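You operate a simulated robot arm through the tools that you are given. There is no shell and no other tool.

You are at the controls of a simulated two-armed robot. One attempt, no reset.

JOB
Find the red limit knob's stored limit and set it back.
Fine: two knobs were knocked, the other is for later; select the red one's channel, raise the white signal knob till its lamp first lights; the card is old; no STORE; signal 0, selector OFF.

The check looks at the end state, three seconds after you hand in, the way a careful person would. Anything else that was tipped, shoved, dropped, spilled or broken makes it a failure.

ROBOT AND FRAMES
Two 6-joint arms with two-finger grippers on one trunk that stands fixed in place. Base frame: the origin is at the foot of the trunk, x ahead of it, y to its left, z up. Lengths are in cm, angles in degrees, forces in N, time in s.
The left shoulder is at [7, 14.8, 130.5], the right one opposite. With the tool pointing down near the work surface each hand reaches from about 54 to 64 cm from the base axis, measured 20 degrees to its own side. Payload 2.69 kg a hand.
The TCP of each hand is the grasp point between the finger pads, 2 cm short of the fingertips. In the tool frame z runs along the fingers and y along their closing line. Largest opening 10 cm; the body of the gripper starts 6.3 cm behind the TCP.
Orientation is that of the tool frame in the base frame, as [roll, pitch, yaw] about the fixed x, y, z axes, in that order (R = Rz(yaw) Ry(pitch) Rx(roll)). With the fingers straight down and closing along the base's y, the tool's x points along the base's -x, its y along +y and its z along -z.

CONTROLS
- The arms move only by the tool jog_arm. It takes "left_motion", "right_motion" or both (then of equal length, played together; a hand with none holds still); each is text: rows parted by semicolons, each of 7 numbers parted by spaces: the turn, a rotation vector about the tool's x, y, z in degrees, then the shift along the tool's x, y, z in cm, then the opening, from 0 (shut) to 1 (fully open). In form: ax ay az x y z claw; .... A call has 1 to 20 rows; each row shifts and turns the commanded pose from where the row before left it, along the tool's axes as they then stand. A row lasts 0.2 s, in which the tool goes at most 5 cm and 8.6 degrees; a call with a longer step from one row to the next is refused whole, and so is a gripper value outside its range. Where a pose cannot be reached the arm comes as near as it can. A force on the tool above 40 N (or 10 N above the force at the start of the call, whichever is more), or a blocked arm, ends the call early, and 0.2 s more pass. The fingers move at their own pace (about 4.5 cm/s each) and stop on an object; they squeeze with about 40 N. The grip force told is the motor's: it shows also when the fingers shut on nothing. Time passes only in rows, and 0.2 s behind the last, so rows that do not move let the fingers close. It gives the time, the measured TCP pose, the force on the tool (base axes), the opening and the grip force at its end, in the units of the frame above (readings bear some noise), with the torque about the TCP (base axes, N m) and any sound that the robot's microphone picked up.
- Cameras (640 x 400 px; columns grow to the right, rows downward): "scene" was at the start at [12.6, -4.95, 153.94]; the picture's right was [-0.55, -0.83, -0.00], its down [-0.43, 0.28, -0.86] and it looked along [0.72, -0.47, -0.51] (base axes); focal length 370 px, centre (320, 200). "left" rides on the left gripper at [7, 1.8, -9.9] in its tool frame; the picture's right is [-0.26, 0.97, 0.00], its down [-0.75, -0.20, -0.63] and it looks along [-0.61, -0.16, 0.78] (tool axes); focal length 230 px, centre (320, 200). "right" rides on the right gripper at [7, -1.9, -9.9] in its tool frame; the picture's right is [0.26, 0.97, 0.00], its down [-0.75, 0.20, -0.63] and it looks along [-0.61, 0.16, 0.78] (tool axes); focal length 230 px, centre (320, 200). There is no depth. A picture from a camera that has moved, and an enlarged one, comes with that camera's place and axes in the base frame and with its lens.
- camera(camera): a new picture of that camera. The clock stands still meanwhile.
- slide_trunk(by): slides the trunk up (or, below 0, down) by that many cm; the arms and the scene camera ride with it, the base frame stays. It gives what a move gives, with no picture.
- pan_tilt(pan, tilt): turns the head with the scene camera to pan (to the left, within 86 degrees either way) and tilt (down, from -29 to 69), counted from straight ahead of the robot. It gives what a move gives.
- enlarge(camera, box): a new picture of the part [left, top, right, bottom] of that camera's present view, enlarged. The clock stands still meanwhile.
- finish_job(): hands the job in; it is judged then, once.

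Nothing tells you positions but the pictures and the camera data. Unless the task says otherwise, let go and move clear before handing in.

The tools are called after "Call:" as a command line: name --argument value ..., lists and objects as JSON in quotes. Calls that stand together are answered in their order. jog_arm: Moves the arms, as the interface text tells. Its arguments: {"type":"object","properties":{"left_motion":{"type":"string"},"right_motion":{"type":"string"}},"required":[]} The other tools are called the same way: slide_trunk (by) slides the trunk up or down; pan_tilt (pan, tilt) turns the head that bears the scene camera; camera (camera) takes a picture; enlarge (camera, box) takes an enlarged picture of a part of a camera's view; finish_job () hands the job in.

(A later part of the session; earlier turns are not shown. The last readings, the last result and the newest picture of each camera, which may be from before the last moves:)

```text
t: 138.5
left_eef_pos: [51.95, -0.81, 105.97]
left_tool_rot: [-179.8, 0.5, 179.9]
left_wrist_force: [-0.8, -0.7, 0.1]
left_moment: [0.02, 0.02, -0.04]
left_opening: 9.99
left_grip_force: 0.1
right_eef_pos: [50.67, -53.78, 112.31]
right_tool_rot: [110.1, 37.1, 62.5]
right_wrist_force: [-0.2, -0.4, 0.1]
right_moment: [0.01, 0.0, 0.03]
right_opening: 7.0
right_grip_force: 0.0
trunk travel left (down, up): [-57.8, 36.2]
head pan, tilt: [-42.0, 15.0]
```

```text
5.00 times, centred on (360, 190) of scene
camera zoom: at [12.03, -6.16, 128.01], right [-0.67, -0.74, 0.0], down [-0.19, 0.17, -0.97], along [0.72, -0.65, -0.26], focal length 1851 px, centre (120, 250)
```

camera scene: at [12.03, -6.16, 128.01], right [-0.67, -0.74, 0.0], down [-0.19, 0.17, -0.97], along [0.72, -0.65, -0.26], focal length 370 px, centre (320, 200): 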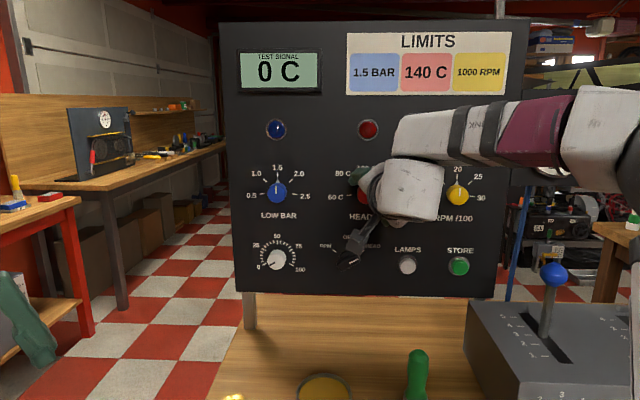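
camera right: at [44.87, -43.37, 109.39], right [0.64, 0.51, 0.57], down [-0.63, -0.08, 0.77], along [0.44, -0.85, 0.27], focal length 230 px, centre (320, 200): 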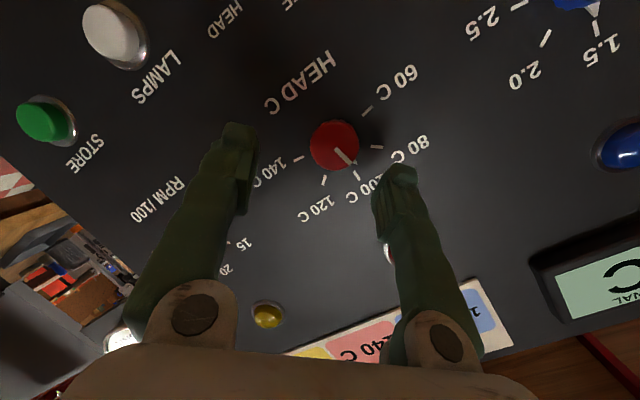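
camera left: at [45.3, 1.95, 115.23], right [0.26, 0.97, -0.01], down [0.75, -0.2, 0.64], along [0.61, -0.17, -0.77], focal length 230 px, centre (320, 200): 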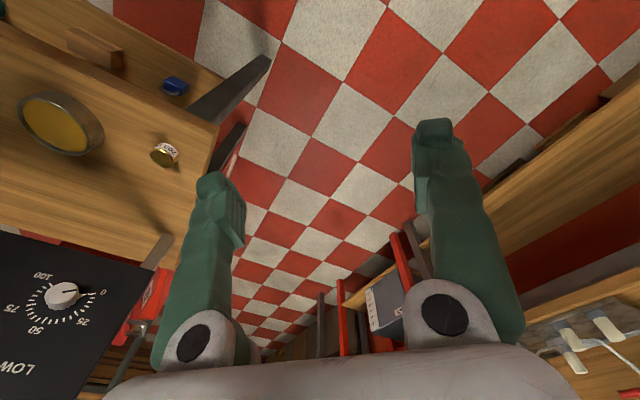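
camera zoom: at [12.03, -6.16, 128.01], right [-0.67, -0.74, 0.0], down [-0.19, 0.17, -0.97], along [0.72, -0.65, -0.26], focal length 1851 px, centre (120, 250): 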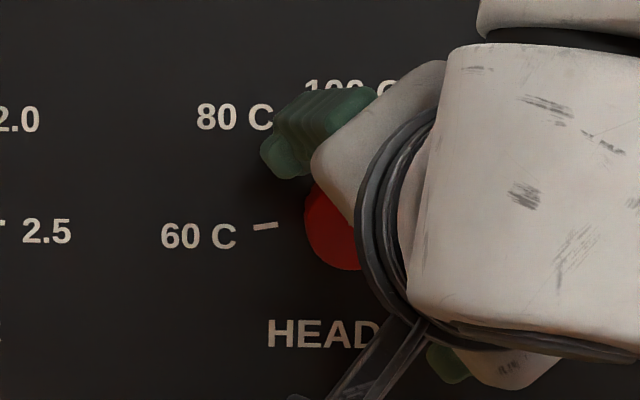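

The pointer now sits near 96 C: on release the side-load dragged the knob ~36° further. I'll improve reach (hand higher relative to trunk) so there is no side-load, then turn it back to 80. First raise the hand 8 cm and lower the trunk 8 cm.

Call:
jog_arm --right_motion "0 0 0 -1.6 2 -0.73 0.7; 0 0 0 -1.6 2 -0.73 0.7; 0 0 0 -1.6 2 -0.73 0.7; 0 0 0 0 0 0 0.7"

Call:
slide_trunk --by -8

Call:
camera --camera "right"

Call:
camera --camera "scene"

```text
t: 139.5
left_eef_pos: [51.89, -0.81, 105.94]
left_tool_rot: [-180.0, 0.5, 179.9]
left_wrist_force: [-0.6, -0.2, -0.6]
left_moment: [0.04, 0.02, 0.0]
left_opening: 10.03
left_grip_force: 0.0
right_eef_pos: [50.55, -53.79, 120.12]
right_tool_rot: [110.3, 37.0, 62.7]
right_wrist_force: [0.7, 1.2, -0.1]
right_moment: [-0.03, -0.02, -0.05]
right_opening: 6.99
right_grip_force: 0.0
trunk travel left (down, up): [-57.8, 36.2]
head pan, tilt: [-42.0, 15.0]
```

```text
t: 140.7
left_eef_pos: [51.88, -0.84, 98.03]
left_tool_rot: [-179.9, 0.6, 179.9]
left_wrist_force: [0.4, -1.5, -0.1]
left_moment: [-0.01, 0.02, -0.02]
left_opening: 10.05
left_grip_force: 0.0
right_eef_pos: [50.64, -53.76, 112.1]
right_tool_rot: [110.1, 37.0, 62.4]
right_wrist_force: [0.4, 0.2, -0.2]
right_moment: [0.0, 0.0, 0.02]
right_opening: 7.01
right_grip_force: 0.1
trunk travel left (down, up): [-49.8, 44.2]
head pan, tilt: [-42.0, 15.0]
```

```text
taken
camera right: at [44.81, -43.36, 109.2], right [0.64, 0.51, 0.57], down [-0.63, -0.08, 0.77], along [0.44, -0.85, 0.27], focal length 230 px, centre (320, 200)
```

right: 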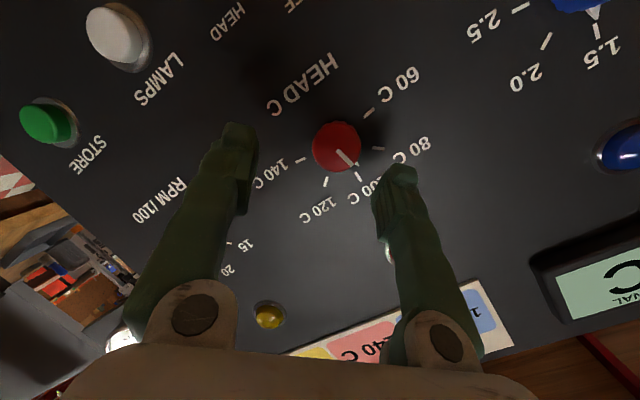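

```text
taken
camera scene: at [12.01, -6.14, 120.02], right [-0.67, -0.74, 0.0], down [-0.19, 0.17, -0.97], along [0.72, -0.65, -0.26], focal length 370 px, centre (320, 200)
```

scene: 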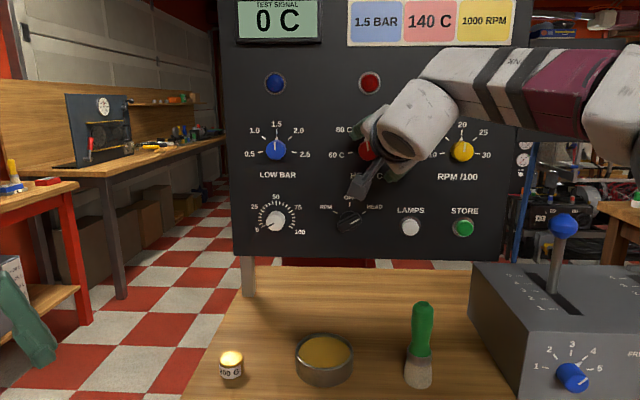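

Good. I advance again: offsets (0.72, 0.78, 3.8) in tool axes.

Call:
jog_arm --right_motion "0 0 0 0.36 0.39 0.4 0.7; 0 0 0 0.36 0.39 0.6 0.65; 0 0 0 0 0 1 0.6; 0 0 0 0 0 0.8 0.6; 0 0 0 0 0 0 0.6"

Call:
camera --camera "right"

```text
t: 141.9
left_eef_pos: [51.86, -0.93, 97.9]
left_tool_rot: [-179.9, 0.5, 179.9]
left_wrist_force: [-1.4, 0.1, 0.8]
left_moment: [-0.01, 0.0, 0.03]
left_opening: 10.01
left_grip_force: 0.0
right_eef_pos: [52.84, -55.22, 111.47]
right_tool_rot: [110.1, 36.9, 62.6]
right_wrist_force: [0.4, -0.5, 0.5]
right_moment: [0.0, 0.03, 0.02]
right_opening: 6.04
right_grip_force: 0.0
right hand out of reach, approached as far as the arm can: row 2
trunk travel left (down, up): [-49.8, 44.2]
head pan, tilt: [-42.0, 15.0]
```

```text
taken
camera right: at [47.04, -44.66, 108.51], right [0.64, 0.51, 0.57], down [-0.63, -0.08, 0.77], along [0.44, -0.85, 0.27], focal length 230 px, centre (320, 200)
```

right: 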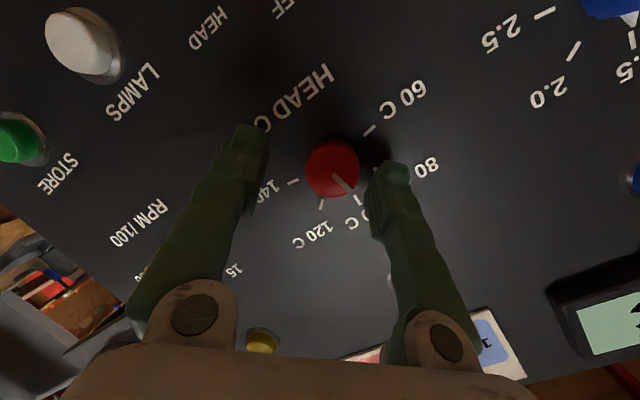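

Half a centimetre off and limited again; yawing 6° left frees it. I do that and complete the approach.

Call:
jog_arm --right_motion "0 0 0 0 0 -0.5 0.7; -3.6 4.5 -1.64 0 0 0 0.7; 0 0 0 0.3 0.25 0.3 0.7; 0 0 0 0.3 0.25 0.3 0.65; 0 0 0 0 0 0 0.6"

Call:
camera --camera "right"

```text
t: 143.1
left_eef_pos: [51.82, -0.83, 97.73]
left_tool_rot: [-179.9, 0.6, 180.0]
left_wrist_force: [-0.5, -0.2, -0.2]
left_moment: [0.02, -0.01, -0.02]
left_opening: 10.01
left_grip_force: 0.1
right_eef_pos: [53.55, -54.31, 111.43]
right_tool_rot: [110.1, 37.0, 68.5]
right_wrist_force: [0.1, -0.9, 0.1]
right_moment: [0.0, -0.02, 0.0]
right_opening: 6.01
right_grip_force: 0.0
trunk travel left (down, up): [-49.8, 44.2]
head pan, tilt: [-42.0, 15.0]
```

```text
taken
camera right: at [46.68, -44.57, 108.52], right [0.58, 0.58, 0.57], down [-0.62, -0.14, 0.77], along [0.53, -0.8, 0.27], focal length 230 px, centre (320, 200)
```

right: 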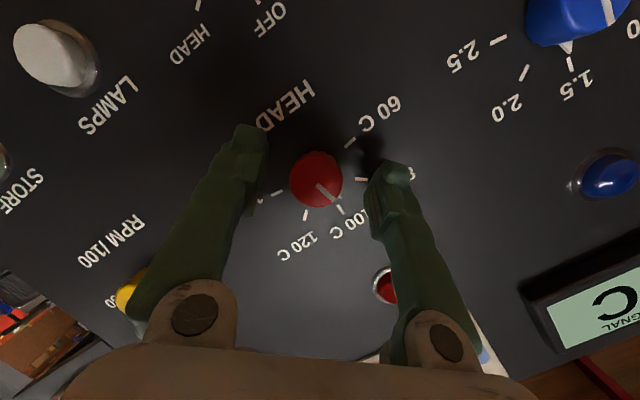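

Free now, with the knob nearly centred. Final approach: (-0.4, -0.2, +1.2).

Call:
jog_arm --right_motion "0 0 0 -0.2 -0.12 0.6 0.6; 0 0 0 -0.2 -0.1 0.6 0.6; 0 0 0 0 0 0 0.6"

Call:
camera --camera "right"

```text
t: 143.9
left_eef_pos: [51.83, -0.89, 97.85]
left_tool_rot: [-179.8, 0.4, 179.9]
left_wrist_force: [0.3, -0.7, -0.6]
left_moment: [-0.02, 0.0, 0.0]
left_opening: 9.99
left_grip_force: 0.1
right_eef_pos: [54.23, -55.38, 111.24]
right_tool_rot: [110.1, 36.9, 68.5]
right_wrist_force: [-0.1, -1.4, 0.0]
right_moment: [0.0, 0.0, 0.03]
right_opening: 5.99
right_grip_force: 0.1
trunk travel left (down, up): [-49.8, 44.2]
head pan, tilt: [-42.0, 15.0]
```

```text
taken
camera right: at [47.38, -45.57, 108.2], right [0.58, 0.58, 0.57], down [-0.62, -0.14, 0.77], along [0.53, -0.8, 0.27], focal length 230 px, centre (320, 200)
```

right: 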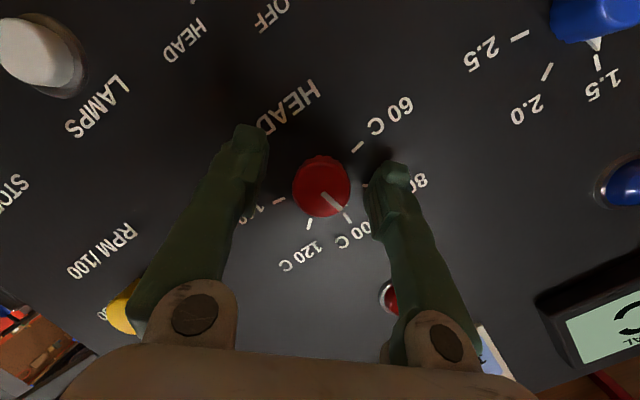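

On target with no refusals. Closing.

Call:
jog_arm --right_motion "0 0 0 0 0 0 0.4; 0 0 0 0 0 0 0.3; 0 0 0 0 0 0 0; 0 0 0 0 0 0 0; 0 0 0 0 0 0 0"

Call:
camera --camera "right"

```text
t: 145.1
left_eef_pos: [51.85, -0.6, 97.8]
left_tool_rot: [-179.7, 0.5, 179.7]
left_wrist_force: [-0.5, -0.3, -0.1]
left_moment: [-0.02, -0.01, 0.02]
left_opening: 10.02
left_grip_force: 0.0
right_eef_pos: [54.3, -55.18, 111.18]
right_tool_rot: [109.9, 37.1, 68.4]
right_wrist_force: [11.4, 0.1, 10.6]
right_moment: [-0.16, -0.06, 0.43]
right_opening: 3.29
right_grip_force: 45.4
trunk travel left (down, up): [-49.8, 44.2]
head pan, tilt: [-42.0, 15.0]
```

```text
taken
camera right: at [47.55, -45.37, 108.3], right [0.58, 0.58, 0.57], down [-0.62, -0.14, 0.77], along [0.53, -0.8, 0.28], focal length 230 px, centre (320, 200)
```

right: 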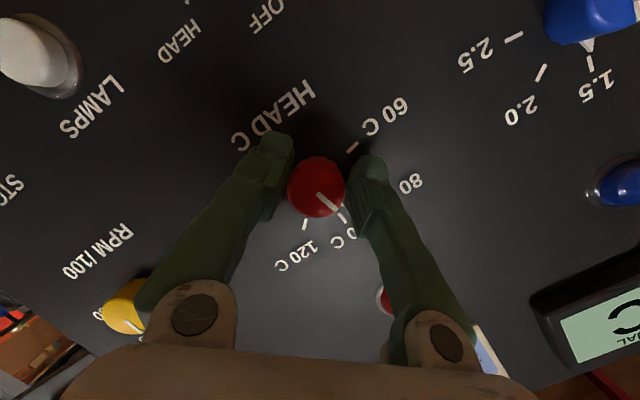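

Gripped with modest load. I turn it back counter-clockwise 32° and check.

Call:
jog_arm --right_motion "0 0 -8 0 0 0 0; 0 0 -8 0 0 0 0; 0 0 -8 0 0 0 0; 0 0 -8 0 0 0 0; 0 0 0 0 0 0 0"

Call:
enlarge --camera "right" --box '[230, 100, 430, 260]'

```text
t: 146.3
left_eef_pos: [51.74, -0.9, 97.98]
left_tool_rot: [180.0, 0.5, 179.9]
left_wrist_force: [-0.8, -0.3, -0.4]
left_moment: [0.02, -0.01, -0.01]
left_opening: 10.03
left_grip_force: 0.0
right_eef_pos: [54.16, -55.52, 111.04]
right_tool_rot: [131.4, 65.1, 94.7]
right_wrist_force: [-7.9, 1.3, -4.0]
right_moment: [0.29, 0.31, -0.49]
right_opening: 3.27
right_grip_force: 45.0
trunk travel left (down, up): [-49.8, 44.2]
head pan, tilt: [-42.0, 15.0]
```

```text
2.50 times, centred on (330, 180) of right
camera zoom: at [44.91, -48.57, 106.77], right [0.57, 0.82, 0.07], down [-0.36, 0.17, 0.92], along [0.74, -0.55, 0.39], focal length 575 px, centre (295, 250)
```

zoom: 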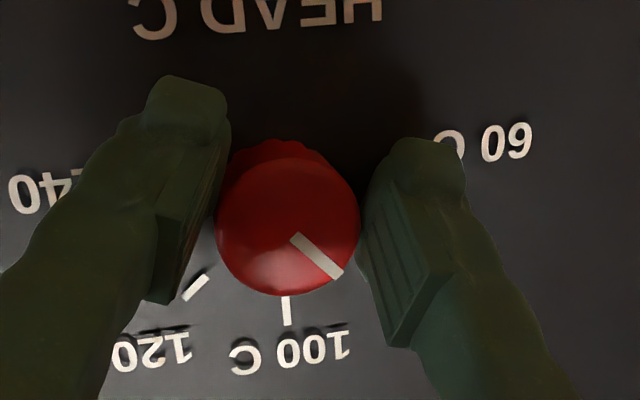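

The pointer is now at about 80 C (≈50° left of the 100 tick). Before releasing I take off the remaining side load.

Call:
jog_arm --right_motion "0 0 0 0.14 -0.17 -0.19 0; 0 0 0 0 0 0 0"

Call:
enlarge --camera "right" --box '[230, 100, 430, 260]'

```text
t: 146.9
left_eef_pos: [51.98, -0.91, 97.9]
left_tool_rot: [179.9, 0.5, 179.9]
left_wrist_force: [0.0, 0.2, 0.1]
left_moment: [0.02, 0.03, -0.03]
left_opening: 10.01
left_grip_force: 0.0
right_eef_pos: [54.12, -55.45, 110.92]
right_tool_rot: [130.8, 65.2, 94.2]
right_wrist_force: [5.2, -6.8, 4.6]
right_moment: [0.31, 0.32, 0.0]
right_opening: 3.26
right_grip_force: 44.4
trunk travel left (down, up): [-49.8, 44.2]
head pan, tilt: [-42.0, 15.0]
```

```text
2.50 times, centred on (330, 180) of right
camera zoom: at [44.91, -48.59, 106.71], right [0.57, 0.82, 0.07], down [-0.36, 0.17, 0.92], along [0.74, -0.55, 0.39], focal length 575 px, centre (295, 250)
```

zoom: 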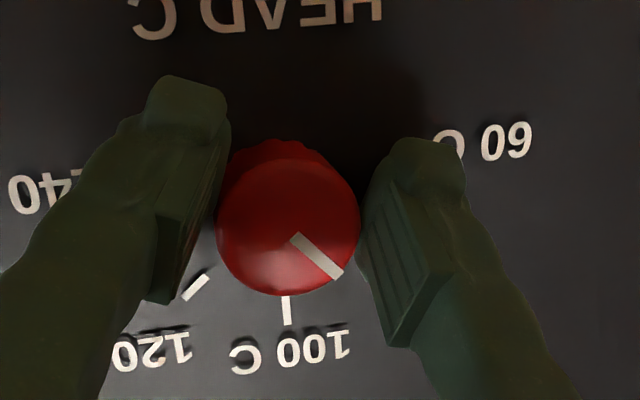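

Side load is small now. I release.

Call:
jog_arm --right_motion "0 0 0 0 0 0 0.45; 0 0 0 0 0 0 0.6; 0 0 0 0 0 0 0.6"

Call:
enlarge --camera "right" --box '[230, 100, 430, 260]'

```text
t: 147.7
left_eef_pos: [51.96, -0.82, 97.94]
left_tool_rot: [-179.9, 0.5, -180.0]
left_wrist_force: [-0.4, -0.2, 0.2]
left_moment: [-0.02, -0.04, -0.02]
left_opening: 10.0
left_grip_force: 0.0
right_eef_pos: [53.96, -55.37, 111.05]
right_tool_rot: [130.9, 65.2, 94.2]
right_wrist_force: [0.4, -0.1, 0.2]
right_moment: [-0.03, -0.01, -0.01]
right_opening: 5.99
right_grip_force: 0.1
trunk travel left (down, up): [-49.8, 44.2]
head pan, tilt: [-42.0, 15.0]
```

```text
2.50 times, centred on (330, 180) of right
camera zoom: at [44.77, -48.43, 106.76], right [0.57, 0.82, 0.07], down [-0.36, 0.17, 0.92], along [0.74, -0.55, 0.39], focal length 575 px, centre (295, 250)
```

zoom: 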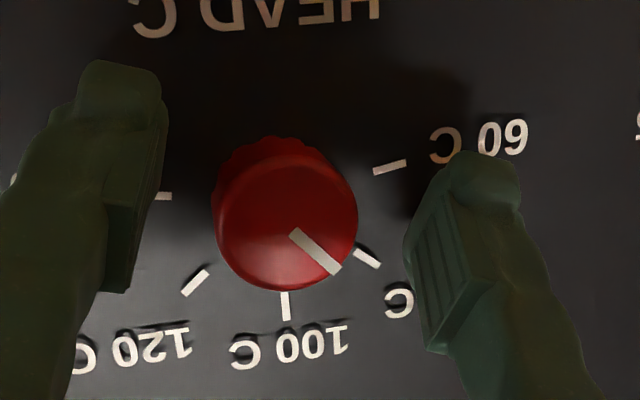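

Careful projection shows the pointer at ≈83 C (42° from the 100 tick instead of 50°). I regrip here and turn 8° more counter-clockwise.

Call:
jog_arm --right_motion "0 0 0 0 0 0.2 0.4; 0 0 0 0 0 0 0.3; 0 0 0 0 0 0 0; 0 0 0 0 0 0 0; 0 0 -4 0 0 0 0; 0 0 -4 0 0 0 0; 0 0 0 0 0 0 0"

Call:
enlarge --camera "right" --box '[230, 100, 430, 260]'

```text
t: 149.3
left_eef_pos: [51.86, -0.89, 97.88]
left_tool_rot: [-180.0, 0.6, 179.9]
left_wrist_force: [0.9, -0.1, 0.3]
left_moment: [0.01, 0.01, -0.01]
left_opening: 9.99
left_grip_force: 0.1
right_eef_pos: [54.07, -55.63, 111.01]
right_tool_rot: [145.5, 70.5, 110.0]
right_wrist_force: [-2.4, -4.2, 1.5]
right_moment: [0.45, 0.37, -0.52]
right_opening: 3.3
right_grip_force: 44.9
trunk travel left (down, up): [-49.8, 44.2]
head pan, tilt: [-42.0, 15.0]
```

```text
2.50 times, centred on (330, 180) of right
camera zoom: at [44.29, -49.51, 106.69], right [0.54, 0.84, -0.06], down [-0.3, 0.26, 0.92], along [0.79, -0.48, 0.39], focal length 575 px, centre (295, 250)
```

zoom: 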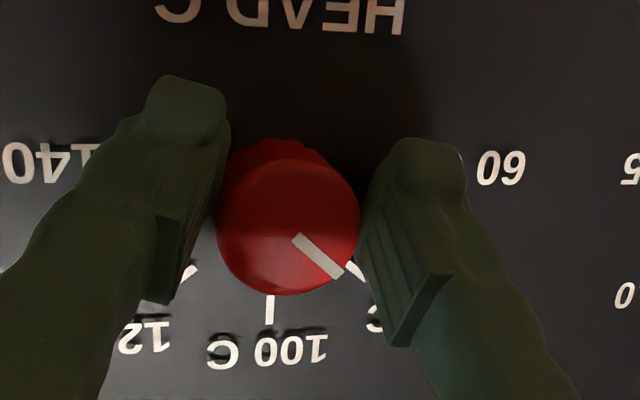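

Low side load. I release and measure again.

Call:
jog_arm --right_motion "0 0 0 0 0 0 0.45; 0 0 0 0 0 0 0.6; 0 0 0 0 0 0 0.6"

Call:
enlarge --camera "right" --box '[230, 100, 430, 260]'

```text
t: 150.1
left_eef_pos: [51.85, -0.92, 97.79]
left_tool_rot: [-179.9, 0.6, 180.0]
left_wrist_force: [0.3, 0.3, 0.2]
left_moment: [0.0, 0.01, -0.02]
left_opening: 9.99
left_grip_force: 0.0
right_eef_pos: [54.16, -55.37, 110.98]
right_tool_rot: [145.7, 70.5, 110.3]
right_wrist_force: [0.5, -0.1, 1.0]
right_moment: [0.02, -0.02, 0.0]
right_opening: 6.03
right_grip_force: 0.1
trunk travel left (down, up): [-49.8, 44.2]
head pan, tilt: [-42.0, 15.0]
```

```text
2.50 times, centred on (330, 180) of right
camera zoom: at [44.42, -49.35, 106.71], right [0.54, 0.84, -0.06], down [-0.3, 0.26, 0.92], along [0.79, -0.48, 0.39], focal length 575 px, centre (295, 250)
```

zoom: 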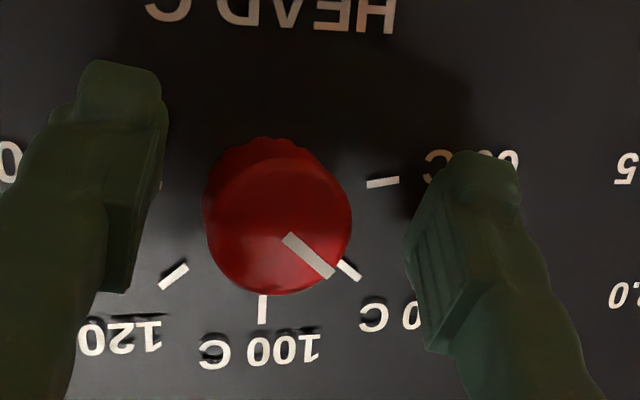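

Pointer now measures 49–52° left of 100, i.e. 80 C. I back straight off and view it from the head camera.

Call:
jog_arm --right_motion "0 0 0 0 0 -1.2 0.65; 0 0 0 0 0 -1.2 0.65; 0 0 0 0 0 -1.2 0.65; 0 0 0 -1.5 0 -0.5 0.65; 0 0 0 -1.5 0 -0.5 0.65; 0 0 0 -1.5 0 -0.5 0.65; 0 0 0 0 0 0 0.65"

Call:
camera --camera "scene"

Call:
camera --camera "right"

```text
t: 151.7
left_eef_pos: [51.85, -0.87, 97.87]
left_tool_rot: [-179.9, 0.5, 179.9]
left_wrist_force: [0.3, 0.3, 0.1]
left_moment: [0.01, -0.02, 0.01]
left_opening: 10.02
left_grip_force: 0.1
right_eef_pos: [50.61, -54.19, 116.59]
right_tool_rot: [145.7, 70.6, 110.2]
right_wrist_force: [0.3, 0.5, 1.1]
right_moment: [0.04, 0.01, -0.04]
right_opening: 6.51
right_grip_force: 0.0
trunk travel left (down, up): [-49.8, 44.2]
head pan, tilt: [-42.0, 15.0]
```

```text
taken
camera scene: at [12.05, -6.16, 120.01], right [-0.67, -0.74, 0.0], down [-0.19, 0.17, -0.97], along [0.72, -0.65, -0.26], focal length 370 px, centre (320, 200)
```

scene: 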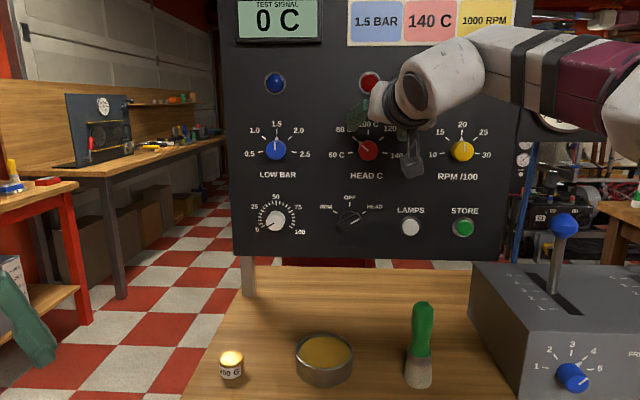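

```text
taken
camera right: at [40.86, -48.09, 112.31], right [0.54, 0.84, -0.06], down [-0.3, 0.26, 0.92], along [0.79, -0.48, 0.39], focal length 230 px, centre (320, 200)
```

right: 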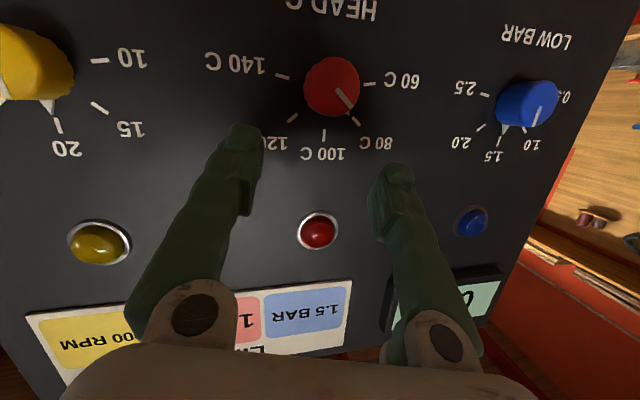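

Call:
enlarge --camera "scene" --box '[310, 100, 430, 190]'

Call:
enlarge --camera "right" --box '[250, 30, 410, 150]'

Call:
enlarge --camera "scene" --box '[230, 60, 510, 260]'

```text
4.44 times, centred on (370, 145) of scene
camera zoom: at [12.05, -6.16, 120.01], right [-0.67, -0.74, 0.0], down [-0.19, 0.17, -0.97], along [0.72, -0.65, -0.26], focal length 1646 px, centre (98, 444)
```

zoom: 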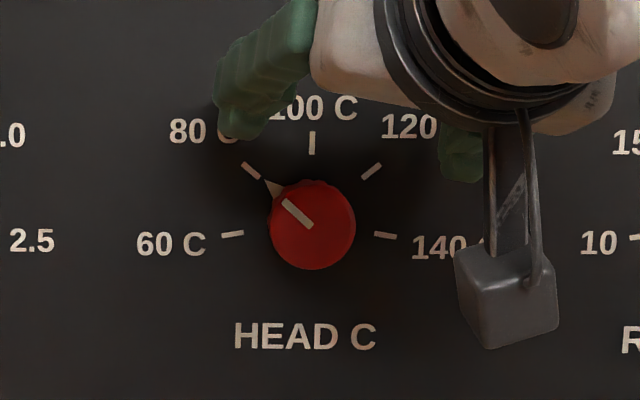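

```text
3.33 times, centred on (330, 90) of right
camera zoom: at [40.86, -48.09, 112.31], right [0.54, 0.84, -0.06], down [-0.3, 0.26, 0.92], along [0.79, -0.48, 0.39], focal length 767 px, centre (287, 567)
```

zoom: 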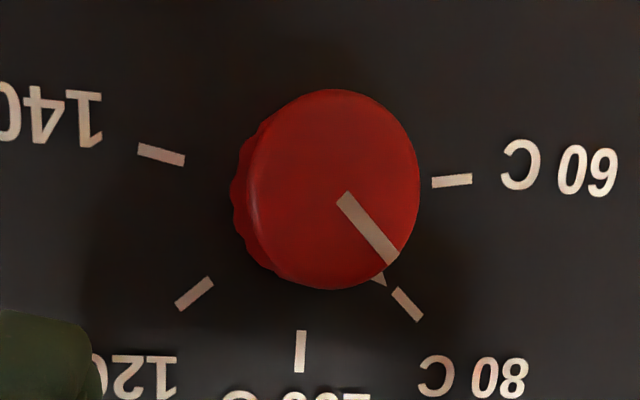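

```text
2.00 times, centred on (370, 160) of scene
camera zoom: at [12.05, -6.16, 120.01], right [-0.67, -0.74, 0.0], down [-0.19, 0.17, -0.97], along [0.72, -0.65, -0.26], focal length 740 px, centre (220, 280)
```

zoom: 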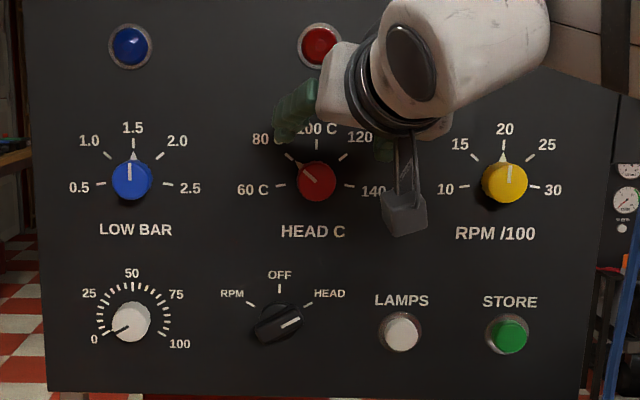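

The red pointer lines up with the 80 tick; blue, yellow and signal are untouched/at zero. Last: selector from HEAD back to OFF. I close the gripper, back off 2 cm more and lower the trunk 14 cm to bring the hand to selector height.

Call:
jog_arm --right_motion "0 0 0 0 0 -1 0.3; 0 0 0 0 0 -1 0; 0 0 0 0 0 0 0; 0 0 0 0 0 0 0; 0 0 0 0 0 0 0"

Call:
slide_trunk --by -14

Call:
camera --camera "right"

Call:
camera --camera "scene"

```text
t: 152.9
left_eef_pos: [51.86, -0.9, 97.96]
left_tool_rot: [-179.9, 0.6, 179.8]
left_wrist_force: [0.9, 0.5, -0.4]
left_moment: [-0.02, -0.02, -0.02]
left_opening: 10.02
left_grip_force: 0.1
right_eef_pos: [48.99, -52.92, 117.03]
right_tool_rot: [145.5, 70.5, 110.0]
right_wrist_force: [0.0, 0.1, -0.3]
right_moment: [0.03, 0.0, -0.03]
right_opening: 0.02
right_grip_force: 30.0
trunk travel left (down, up): [-49.8, 44.2]
head pan, tilt: [-42.0, 15.0]
```

```text
t: 154.6
left_eef_pos: [51.84, -0.84, 83.94]
left_tool_rot: [-179.9, 0.6, 179.8]
left_wrist_force: [1.1, 0.3, 0.7]
left_moment: [0.01, 0.02, -0.01]
left_opening: 10.01
left_grip_force: 0.0
right_eef_pos: [48.86, -53.05, 103.05]
right_tool_rot: [145.6, 70.6, 110.1]
right_wrist_force: [0.0, 0.1, 0.7]
right_moment: [-0.01, 0.01, -0.01]
right_opening: 0.0
right_grip_force: 29.7
trunk travel left (down, up): [-35.8, 58.2]
head pan, tilt: [-42.0, 15.0]
```

```text
taken
camera right: at [39.13, -46.91, 98.82], right [0.54, 0.84, -0.06], down [-0.3, 0.26, 0.92], along [0.79, -0.48, 0.39], focal length 230 px, centre (320, 200)
```

right: 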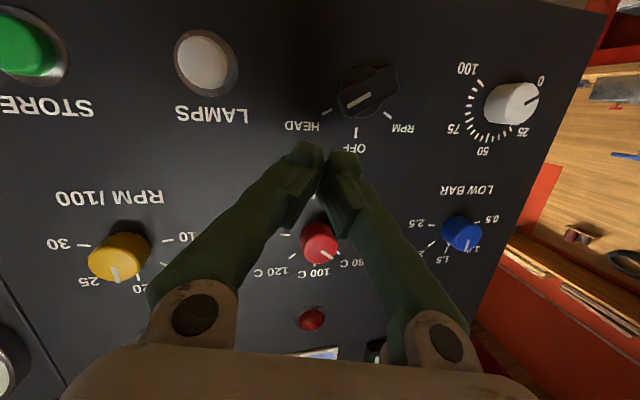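

```text
taken
camera scene: at [12.01, -6.14, 106.02], right [-0.67, -0.74, 0.0], down [-0.19, 0.17, -0.97], along [0.72, -0.65, -0.26], focal length 370 px, centre (320, 200)
```

scene: 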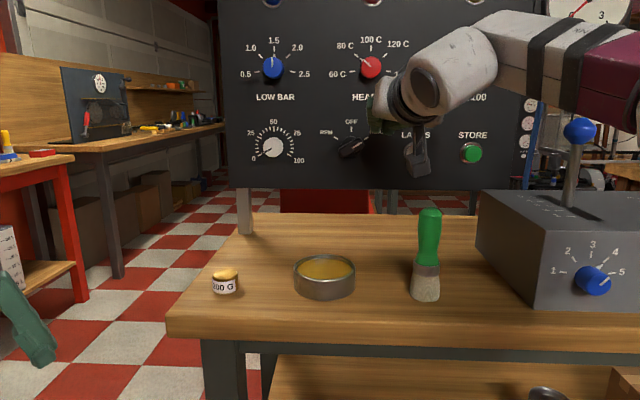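

The frontal view is clear (the green item is a brush standing near the hand's camera path). I roll the hand ~75° so its camera sits on the left side, away from the brush, with the closed fingers' edge vertical.

Call:
jog_arm --right_motion "0 0 8.3 0 0 0 0; 0 0 8.3 0 0 0 0; 0 0 8.3 0 0 0 0; 0 0 8.3 0 0 0 0; 0 0 8.3 0 0 0 0; 0 0 8.3 0 0 0 0; 0 0 8.3 0 0 0 0; 0 0 8.3 0 0 0 0; 0 0 8.3 0 0 0 0; 0 0 0 0 0 0 0"

Call:
camera --camera "right"

```text
t: 156.8
left_eef_pos: [51.9, -0.88, 83.82]
left_tool_rot: [-179.9, 0.5, 179.9]
left_wrist_force: [-0.3, 0.0, 0.4]
left_moment: [-0.04, 0.02, 0.0]
left_opening: 10.0
left_grip_force: 0.2
right_eef_pos: [49.02, -53.12, 103.03]
right_tool_rot: [106.0, 3.8, 57.2]
right_wrist_force: [0.2, -0.3, -0.1]
right_moment: [0.0, -0.01, 0.0]
right_opening: 0.0
right_grip_force: 29.8
trunk travel left (down, up): [-35.8, 58.2]
head pan, tilt: [-42.0, 15.0]
```

```text
taken
camera right: at [44.36, -41.62, 103.42], right [0.4, 0.12, 0.91], down [-0.86, -0.31, 0.41], along [0.33, -0.94, -0.02], focal length 230 px, centre (320, 200)
```

right: 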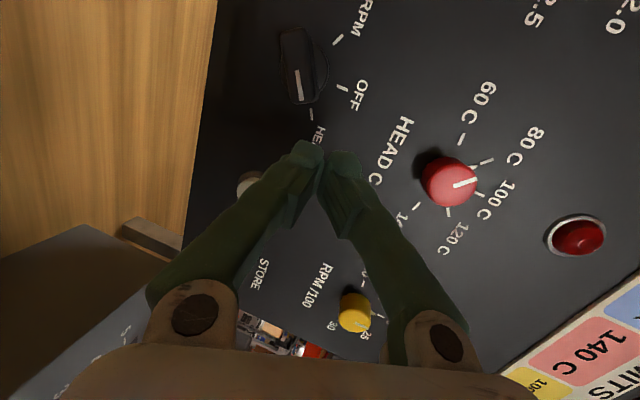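

The selector is well visible from the hand camera. I lower to the pre-poke point, right and below the bar's upper end.

Call:
jog_arm --right_motion "0 0 0 0.03 -2.1 0.95 0; 0 0 0 0.03 -2.1 0.95 0; 0 0 0 0 0 0 0"

Call:
camera --camera "right"

Call:
camera --camera "scene"

```text
t: 157.6
left_eef_pos: [51.94, -0.86, 83.91]
left_tool_rot: [-179.8, 0.5, 180.0]
left_wrist_force: [-0.1, -0.6, 0.3]
left_moment: [0.0, 0.0, 0.01]
left_opening: 10.02
left_grip_force: 0.2
right_eef_pos: [49.29, -53.72, 98.43]
right_tool_rot: [106.0, 3.8, 57.2]
right_wrist_force: [0.1, -0.5, 0.0]
right_moment: [0.01, -0.02, -0.01]
right_opening: 0.0
right_grip_force: 29.3
trunk travel left (down, up): [-35.8, 58.2]
head pan, tilt: [-42.0, 15.0]
```

```text
taken
camera right: at [44.66, -42.32, 98.81], right [0.4, 0.12, 0.91], down [-0.85, -0.31, 0.42], along [0.33, -0.94, -0.02], focal length 230 px, centre (320, 200)
```

right: 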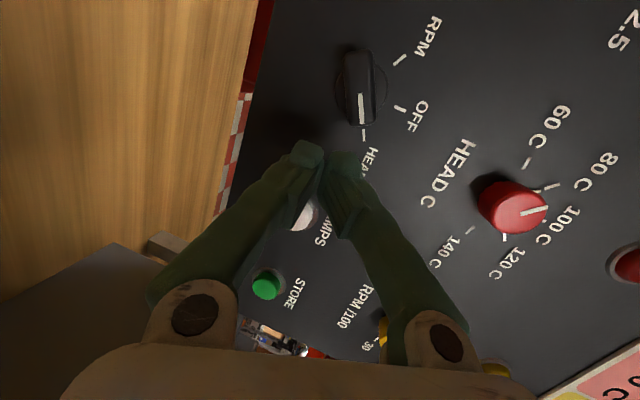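

```text
taken
camera scene: at [12.02, -6.13, 106.02], right [-0.67, -0.74, 0.0], down [-0.19, 0.17, -0.97], along [0.72, -0.65, -0.26], focal length 370 px, centre (320, 200)
```

scene: 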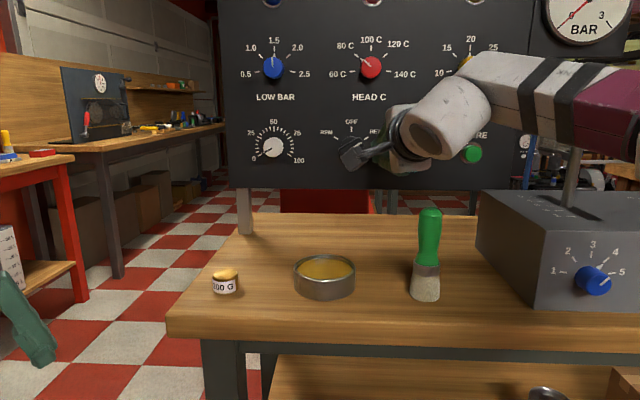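

All clear (lever ball is ~24 cm from the forearm). I advance 4 cm so the tip is beside the bar, lower-right of its upper end.

Call:
jog_arm --right_motion "0 0 0 0 0 1.3 0; 0 0 0 0 0 1.3 0; 0 0 0 0 0 1.3 0; 0 0 0 0 0 0 0"

Call:
camera --camera "right"

Call:
enlarge --camera "scene" --box '[230, 20, 510, 200]'

```text
t: 158.6
left_eef_pos: [51.78, -0.77, 83.95]
left_tool_rot: [-179.8, 0.5, 179.9]
left_wrist_force: [0.8, -0.4, 0.8]
left_moment: [-0.01, -0.05, 0.02]
left_opening: 10.02
left_grip_force: 0.0
right_eef_pos: [52.29, -55.94, 97.31]
right_tool_rot: [106.1, 3.8, 57.2]
right_wrist_force: [-0.3, 0.0, 0.0]
right_moment: [-0.02, -0.02, -0.02]
right_opening: 0.0
right_grip_force: 29.5
trunk travel left (down, up): [-35.8, 58.2]
head pan, tilt: [-42.0, 15.0]
```

```text
taken
camera right: at [47.76, -44.47, 97.72], right [0.4, 0.12, 0.91], down [-0.85, -0.31, 0.42], along [0.33, -0.94, -0.02], focal length 230 px, centre (320, 200)
```

right: 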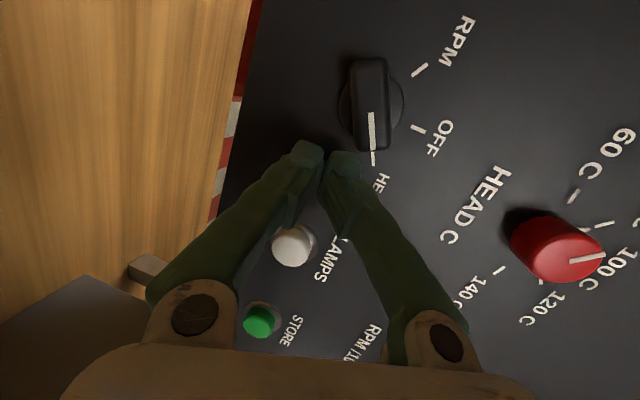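

```text
2.22 times, centred on (370, 110) of scene
camera zoom: at [12.0, -6.14, 106.02], right [-0.67, -0.74, 0.0], down [-0.19, 0.17, -0.97], along [0.72, -0.65, -0.26], focal length 823 px, centre (209, 400)
```

zoom: 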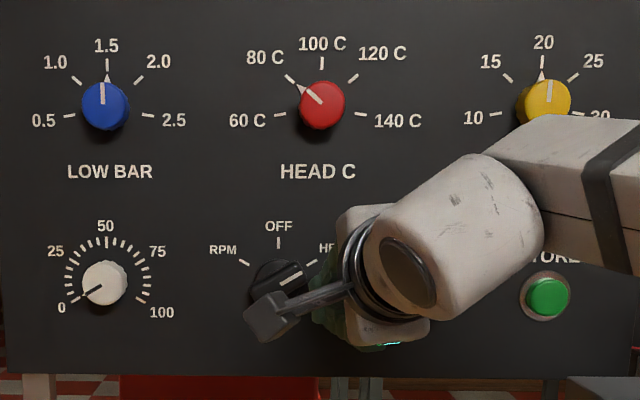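

The closed tips are below the bar's HEAD end. I slide 1.2 cm left under it, then push up-left in small steps.

Call:
jog_arm --right_motion "0 0 0 0.6 0.07 0.11 0; 0 0 0 0.57 0.07 0.11 0; 0 0 0 0.1 0.5 -0.12 0; 0 0 0 0 0 0 0"

Call:
camera --camera "right"

```text
t: 159.6
left_eef_pos: [51.74, -0.71, 83.95]
left_tool_rot: [-179.9, 0.7, 179.9]
left_wrist_force: [0.8, 0.0, 0.3]
left_moment: [0.0, -0.02, 0.01]
left_opening: 10.02
left_grip_force: 0.1
right_eef_pos: [53.32, -54.78, 98.0]
right_tool_rot: [106.0, 3.8, 57.3]
right_wrist_force: [-4.6, 2.1, -2.4]
right_moment: [-0.02, 0.06, 0.02]
right_opening: 0.0
right_grip_force: 29.1
trunk travel left (down, up): [-35.8, 58.2]
head pan, tilt: [-42.0, 15.0]
```

```text
taken
camera right: at [48.68, -43.48, 98.36], right [0.4, 0.12, 0.91], down [-0.85, -0.31, 0.42], along [0.33, -0.94, -0.02], focal length 230 px, centre (320, 200)
```

right: 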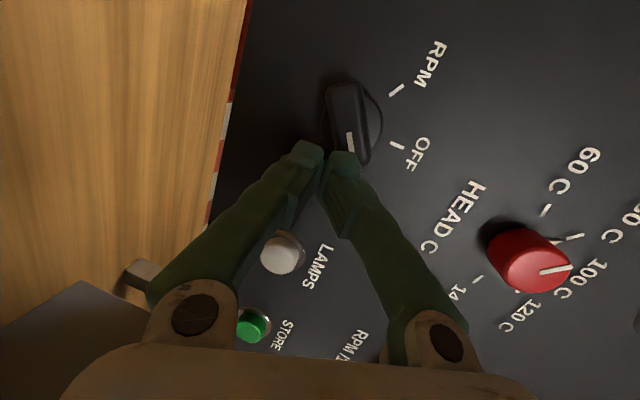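

Contact made and the bar is starting to turn. I continue up-left.

Call:
jog_arm --right_motion "0 0 0 0.18 0.5 -0.1 0; 0 0 0 0.18 0.5 -0.1 0; 0 0 0 0 0 0 0"

Call:
camera --camera "right"

Call:
pan_tilt --pan -42 --tilt 5

Call:
enlarge --camera "scene" --box '[220, 20, 540, 260]'

```text
t: 160.4
left_eef_pos: [51.85, -0.71, 83.97]
left_tool_rot: [-179.9, 0.5, 179.9]
left_wrist_force: [0.0, -0.8, -0.4]
left_moment: [0.02, 0.03, 0.0]
left_opening: 9.99
left_grip_force: 0.0
right_eef_pos: [53.63, -54.43, 98.89]
right_tool_rot: [105.8, 3.9, 57.2]
right_wrist_force: [-3.1, 0.4, 0.6]
right_moment: [0.02, -0.03, 0.01]
right_opening: 0.0
right_grip_force: 29.8
trunk travel left (down, up): [-35.8, 58.2]
head pan, tilt: [-42.0, 15.0]
```

```text
taken
camera right: at [49.05, -43.09, 99.43], right [0.39, 0.13, 0.91], down [-0.86, -0.31, 0.41], along [0.34, -0.94, -0.01], focal length 230 px, centre (320, 200)
```

right: 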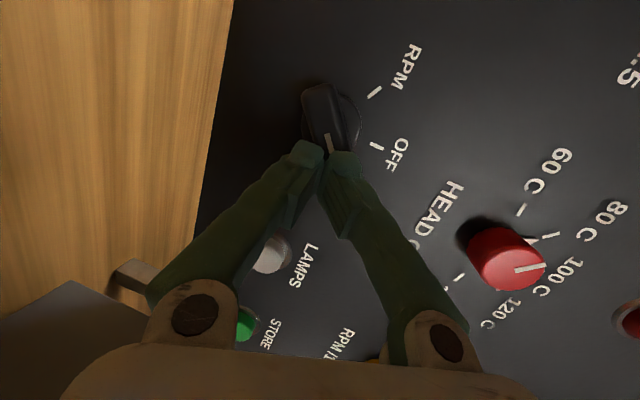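

```text
t: 161.1
left_eef_pos: [51.97, -0.84, 84.01]
left_tool_rot: [-179.8, 0.6, 179.9]
left_wrist_force: [-0.3, 0.4, -0.6]
left_moment: [-0.01, -0.02, 0.01]
left_opening: 10.0
left_grip_force: 0.1
right_eef_pos: [53.7, -54.39, 98.9]
right_tool_rot: [105.9, 3.8, 57.2]
right_wrist_force: [-1.2, 1.9, 1.0]
right_moment: [0.02, -0.01, -0.01]
right_opening: 0.0
right_grip_force: 29.2
trunk travel left (down, up): [-35.8, 58.2]
head pan, tilt: [-42.0, 5.0]
```

```text
1.67 times, centred on (380, 140) of scene
camera zoom: at [11.84, -5.97, 107.65], right [-0.67, -0.74, 0.0], down [-0.06, 0.06, -1.0], along [0.74, -0.67, -0.09], focal length 617 px, centre (220, 300)
```

zoom: 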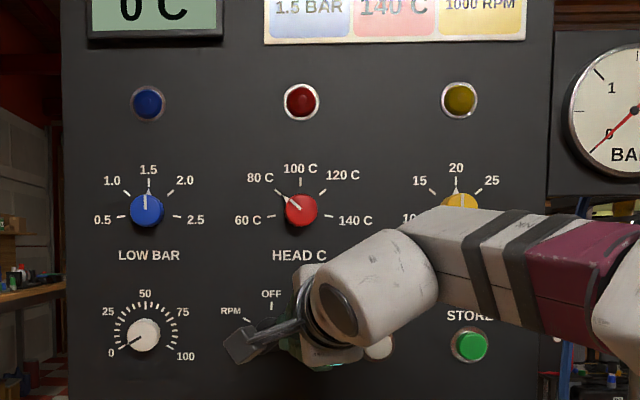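

Still reading "0 C" (HEAD). I keep pushing up-left in small steps.

Call:
jog_arm --right_motion "0 0 0 0.25 0.45 -0.08 0; 0 0 0 0.3 0.4 -0.06 0; 0 0 0 0 0 0 0"

Call:
camera --camera "right"

Call:
enlarge --camera "scene" --box '[220, 0, 540, 240]'

```text
t: 161.9
left_eef_pos: [51.91, -0.69, 83.88]
left_tool_rot: [-180.0, 0.5, 179.9]
left_wrist_force: [-0.4, -0.1, -0.1]
left_moment: [0.0, -0.01, -0.02]
left_opening: 10.0
left_grip_force: 0.2
right_eef_pos: [54.15, -53.96, 99.66]
right_tool_rot: [106.1, 3.8, 57.2]
right_wrist_force: [-1.9, -0.3, -0.2]
right_moment: [0.01, -0.01, 0.0]
right_opening: 0.02
right_grip_force: 29.0
trunk travel left (down, up): [-35.8, 58.2]
head pan, tilt: [-42.0, 5.0]
```

```text
taken
camera right: at [49.54, -42.55, 100.11], right [0.4, 0.12, 0.91], down [-0.85, -0.31, 0.42], along [0.33, -0.94, -0.02], focal length 230 px, centre (320, 200)
```

right: 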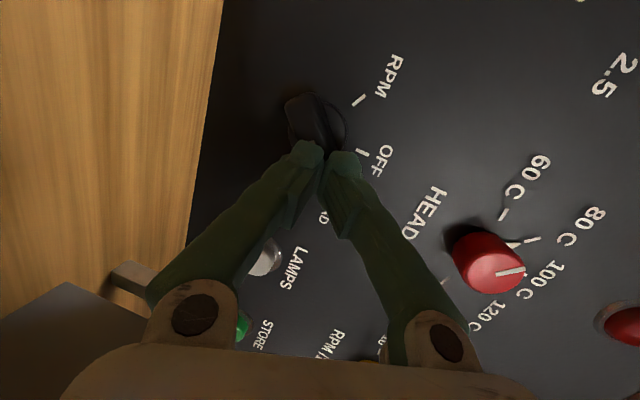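

```text
1.67 times, centred on (380, 120) of scene
camera zoom: at [11.87, -6.03, 107.64], right [-0.67, -0.74, 0.0], down [-0.06, 0.06, -1.0], along [0.74, -0.67, -0.09], focal length 617 px, centre (220, 333)
```

zoom: 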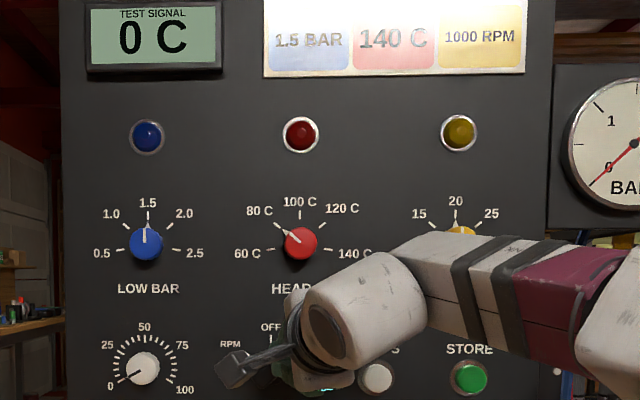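

The bar is now about half-way (rotating properly). I continue, more leftward now.

Call:
jog_arm --right_motion "0 0 0 0.4 0.25 0 0; 0 0 0 0.4 0.2 0.02 0; 0 0 0 0 0 0 0"

Call:
camera --camera "right"

Call:
enlarge --camera "scene" --box '[220, 0, 540, 240]'

```text
t: 162.7
left_eef_pos: [51.88, -0.98, 83.79]
left_tool_rot: [-179.9, 0.5, 179.9]
left_wrist_force: [-0.1, -0.3, 0.9]
left_moment: [-0.01, 0.02, -0.02]
left_opening: 9.98
left_grip_force: 0.1
right_eef_pos: [54.25, -53.66, 100.0]
right_tool_rot: [106.0, 3.8, 57.3]
right_wrist_force: [-0.7, -0.1, 0.1]
right_moment: [-0.01, -0.03, -0.01]
right_opening: 0.0
right_grip_force: 29.3
right hand out of reach, approached as far as the arm can: row 2
trunk travel left (down, up): [-35.8, 58.2]
head pan, tilt: [-42.0, 5.0]
```

```text
taken
camera right: at [49.69, -42.34, 100.32], right [0.4, 0.13, 0.91], down [-0.85, -0.31, 0.42], along [0.34, -0.94, -0.02], focal length 230 px, centre (320, 200)
```

right: 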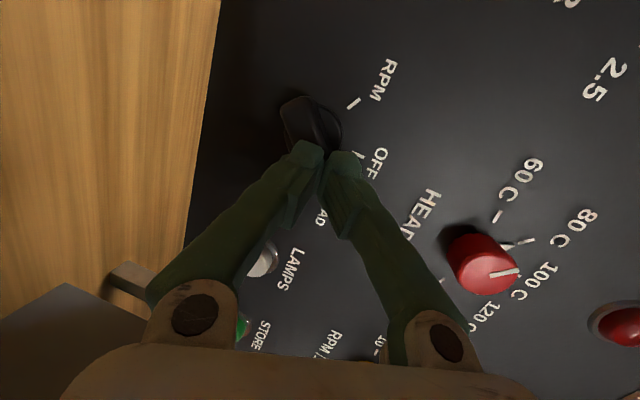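

```text
1.67 times, centred on (380, 120) of scene
camera zoom: at [11.92, -6.03, 107.64], right [-0.67, -0.74, 0.0], down [-0.07, 0.06, -1.0], along [0.74, -0.67, -0.09], focal length 617 px, centre (220, 333)
```

zoom: 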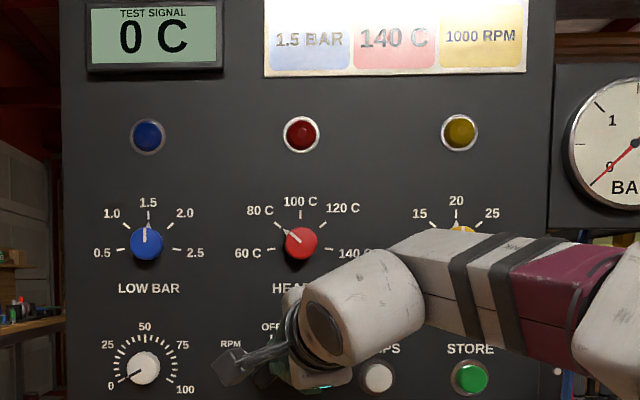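

Left travel is limited at this yaw; I yaw the hand 7° left about the grasp point and continue pushing left.

Call:
jog_arm --right_motion "-0.46 6.7 -1.93 0 0 0 0; 0 0 0 0.4 0.1 0.05 0; 0 0 0 0.3 0.1 0.05 0; 0 0 0 0 0 0 0"

Call:
camera --camera "right"

Call:
enlarge --camera "scene" --box '[220, 0, 540, 240]'

```text
t: 163.7
left_eef_pos: [51.77, -0.72, 83.97]
left_tool_rot: [-179.9, 0.5, 179.9]
left_wrist_force: [-1.0, -0.1, -0.2]
left_moment: [-0.03, 0.02, -0.01]
left_opening: 10.03
left_grip_force: 0.1
right_eef_pos: [54.68, -53.11, 100.15]
right_tool_rot: [105.9, 3.8, 64.2]
right_wrist_force: [-4.1, 0.9, 1.3]
right_moment: [-0.04, -0.01, -0.04]
right_opening: 0.0
right_grip_force: 29.3
trunk travel left (down, up): [-35.8, 58.2]
head pan, tilt: [-42.0, 5.0]
```

```text
taken
camera right: at [48.8, -42.38, 100.5], right [0.38, 0.17, 0.91], down [-0.81, -0.41, 0.41], along [0.45, -0.89, -0.02], focal length 230 px, centre (320, 200)
```

right: 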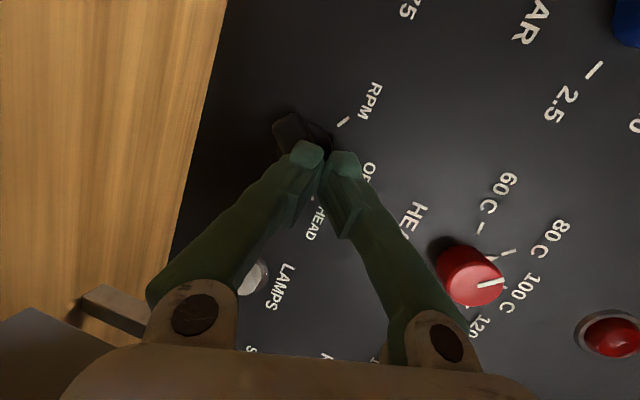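

```text
1.67 times, centred on (380, 120) of scene
camera zoom: at [11.77, -6.0, 107.66], right [-0.67, -0.74, 0.0], down [-0.06, 0.06, -1.0], along [0.74, -0.67, -0.09], focal length 617 px, centre (220, 333)
```

zoom: 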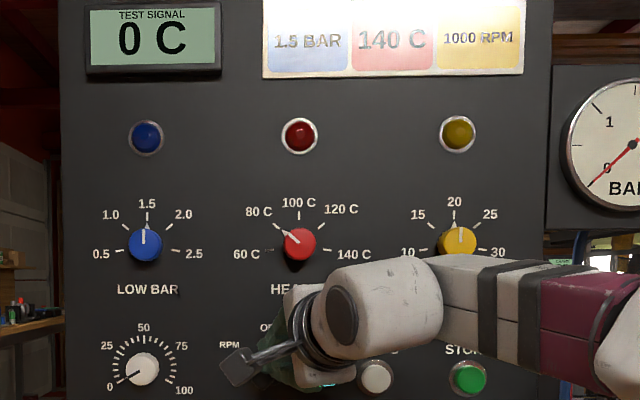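

The bar is close to upright. I push left a little more, in 0.3 cm steps.

Call:
jog_arm --right_motion "0 0 0 0.28 0.05 0.09 0; 0 0 0 0.28 0.05 0.09 0; 0 0 0 0 0 0 0"

Call:
camera --camera "right"

Call:
enlarge --camera "scene" --box '[220, 0, 540, 240]'

```text
t: 164.5
left_eef_pos: [51.62, -0.8, 84.09]
left_tool_rot: [-179.9, 0.7, 180.0]
left_wrist_force: [-0.9, 0.7, 0.2]
left_moment: [0.01, 0.0, 0.0]
left_opening: 10.01
left_grip_force: 0.0
right_eef_pos: [54.98, -52.63, 100.28]
right_tool_rot: [105.8, 3.9, 64.1]
right_wrist_force: [-6.5, 0.8, 3.0]
right_moment: [-0.07, -0.02, -0.06]
right_opening: 0.0
right_grip_force: 29.7
trunk travel left (down, up): [-35.8, 58.2]
head pan, tilt: [-42.0, 5.0]
```

```text
taken
camera right: at [49.07, -42.0, 100.57], right [0.38, 0.17, 0.91], down [-0.81, -0.41, 0.41], along [0.45, -0.89, -0.01], focal length 230 px, centre (320, 200)
```

right: 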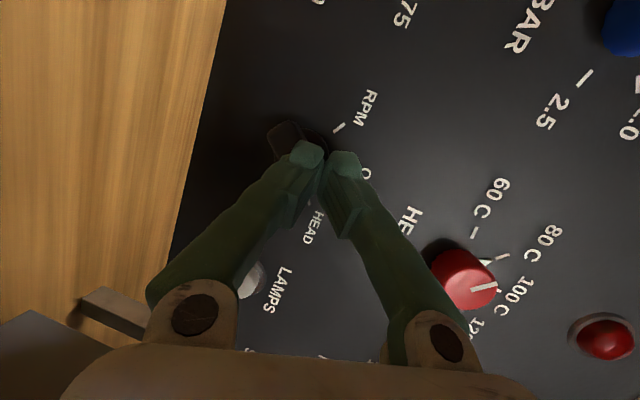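

```text
1.67 times, centred on (380, 120) of scene
camera zoom: at [11.68, -5.98, 107.67], right [-0.67, -0.74, 0.0], down [-0.06, 0.06, -1.0], along [0.74, -0.67, -0.09], focal length 617 px, centre (220, 333)
```

zoom: 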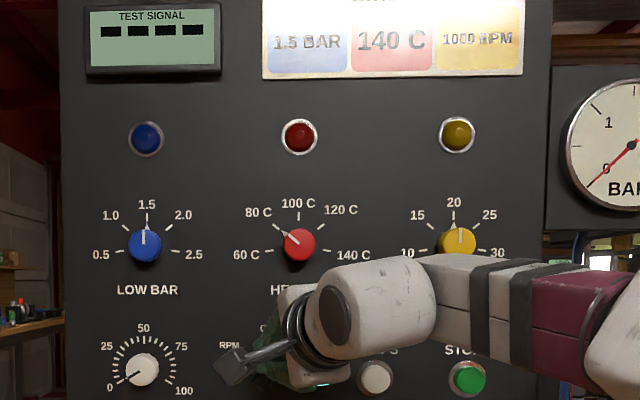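

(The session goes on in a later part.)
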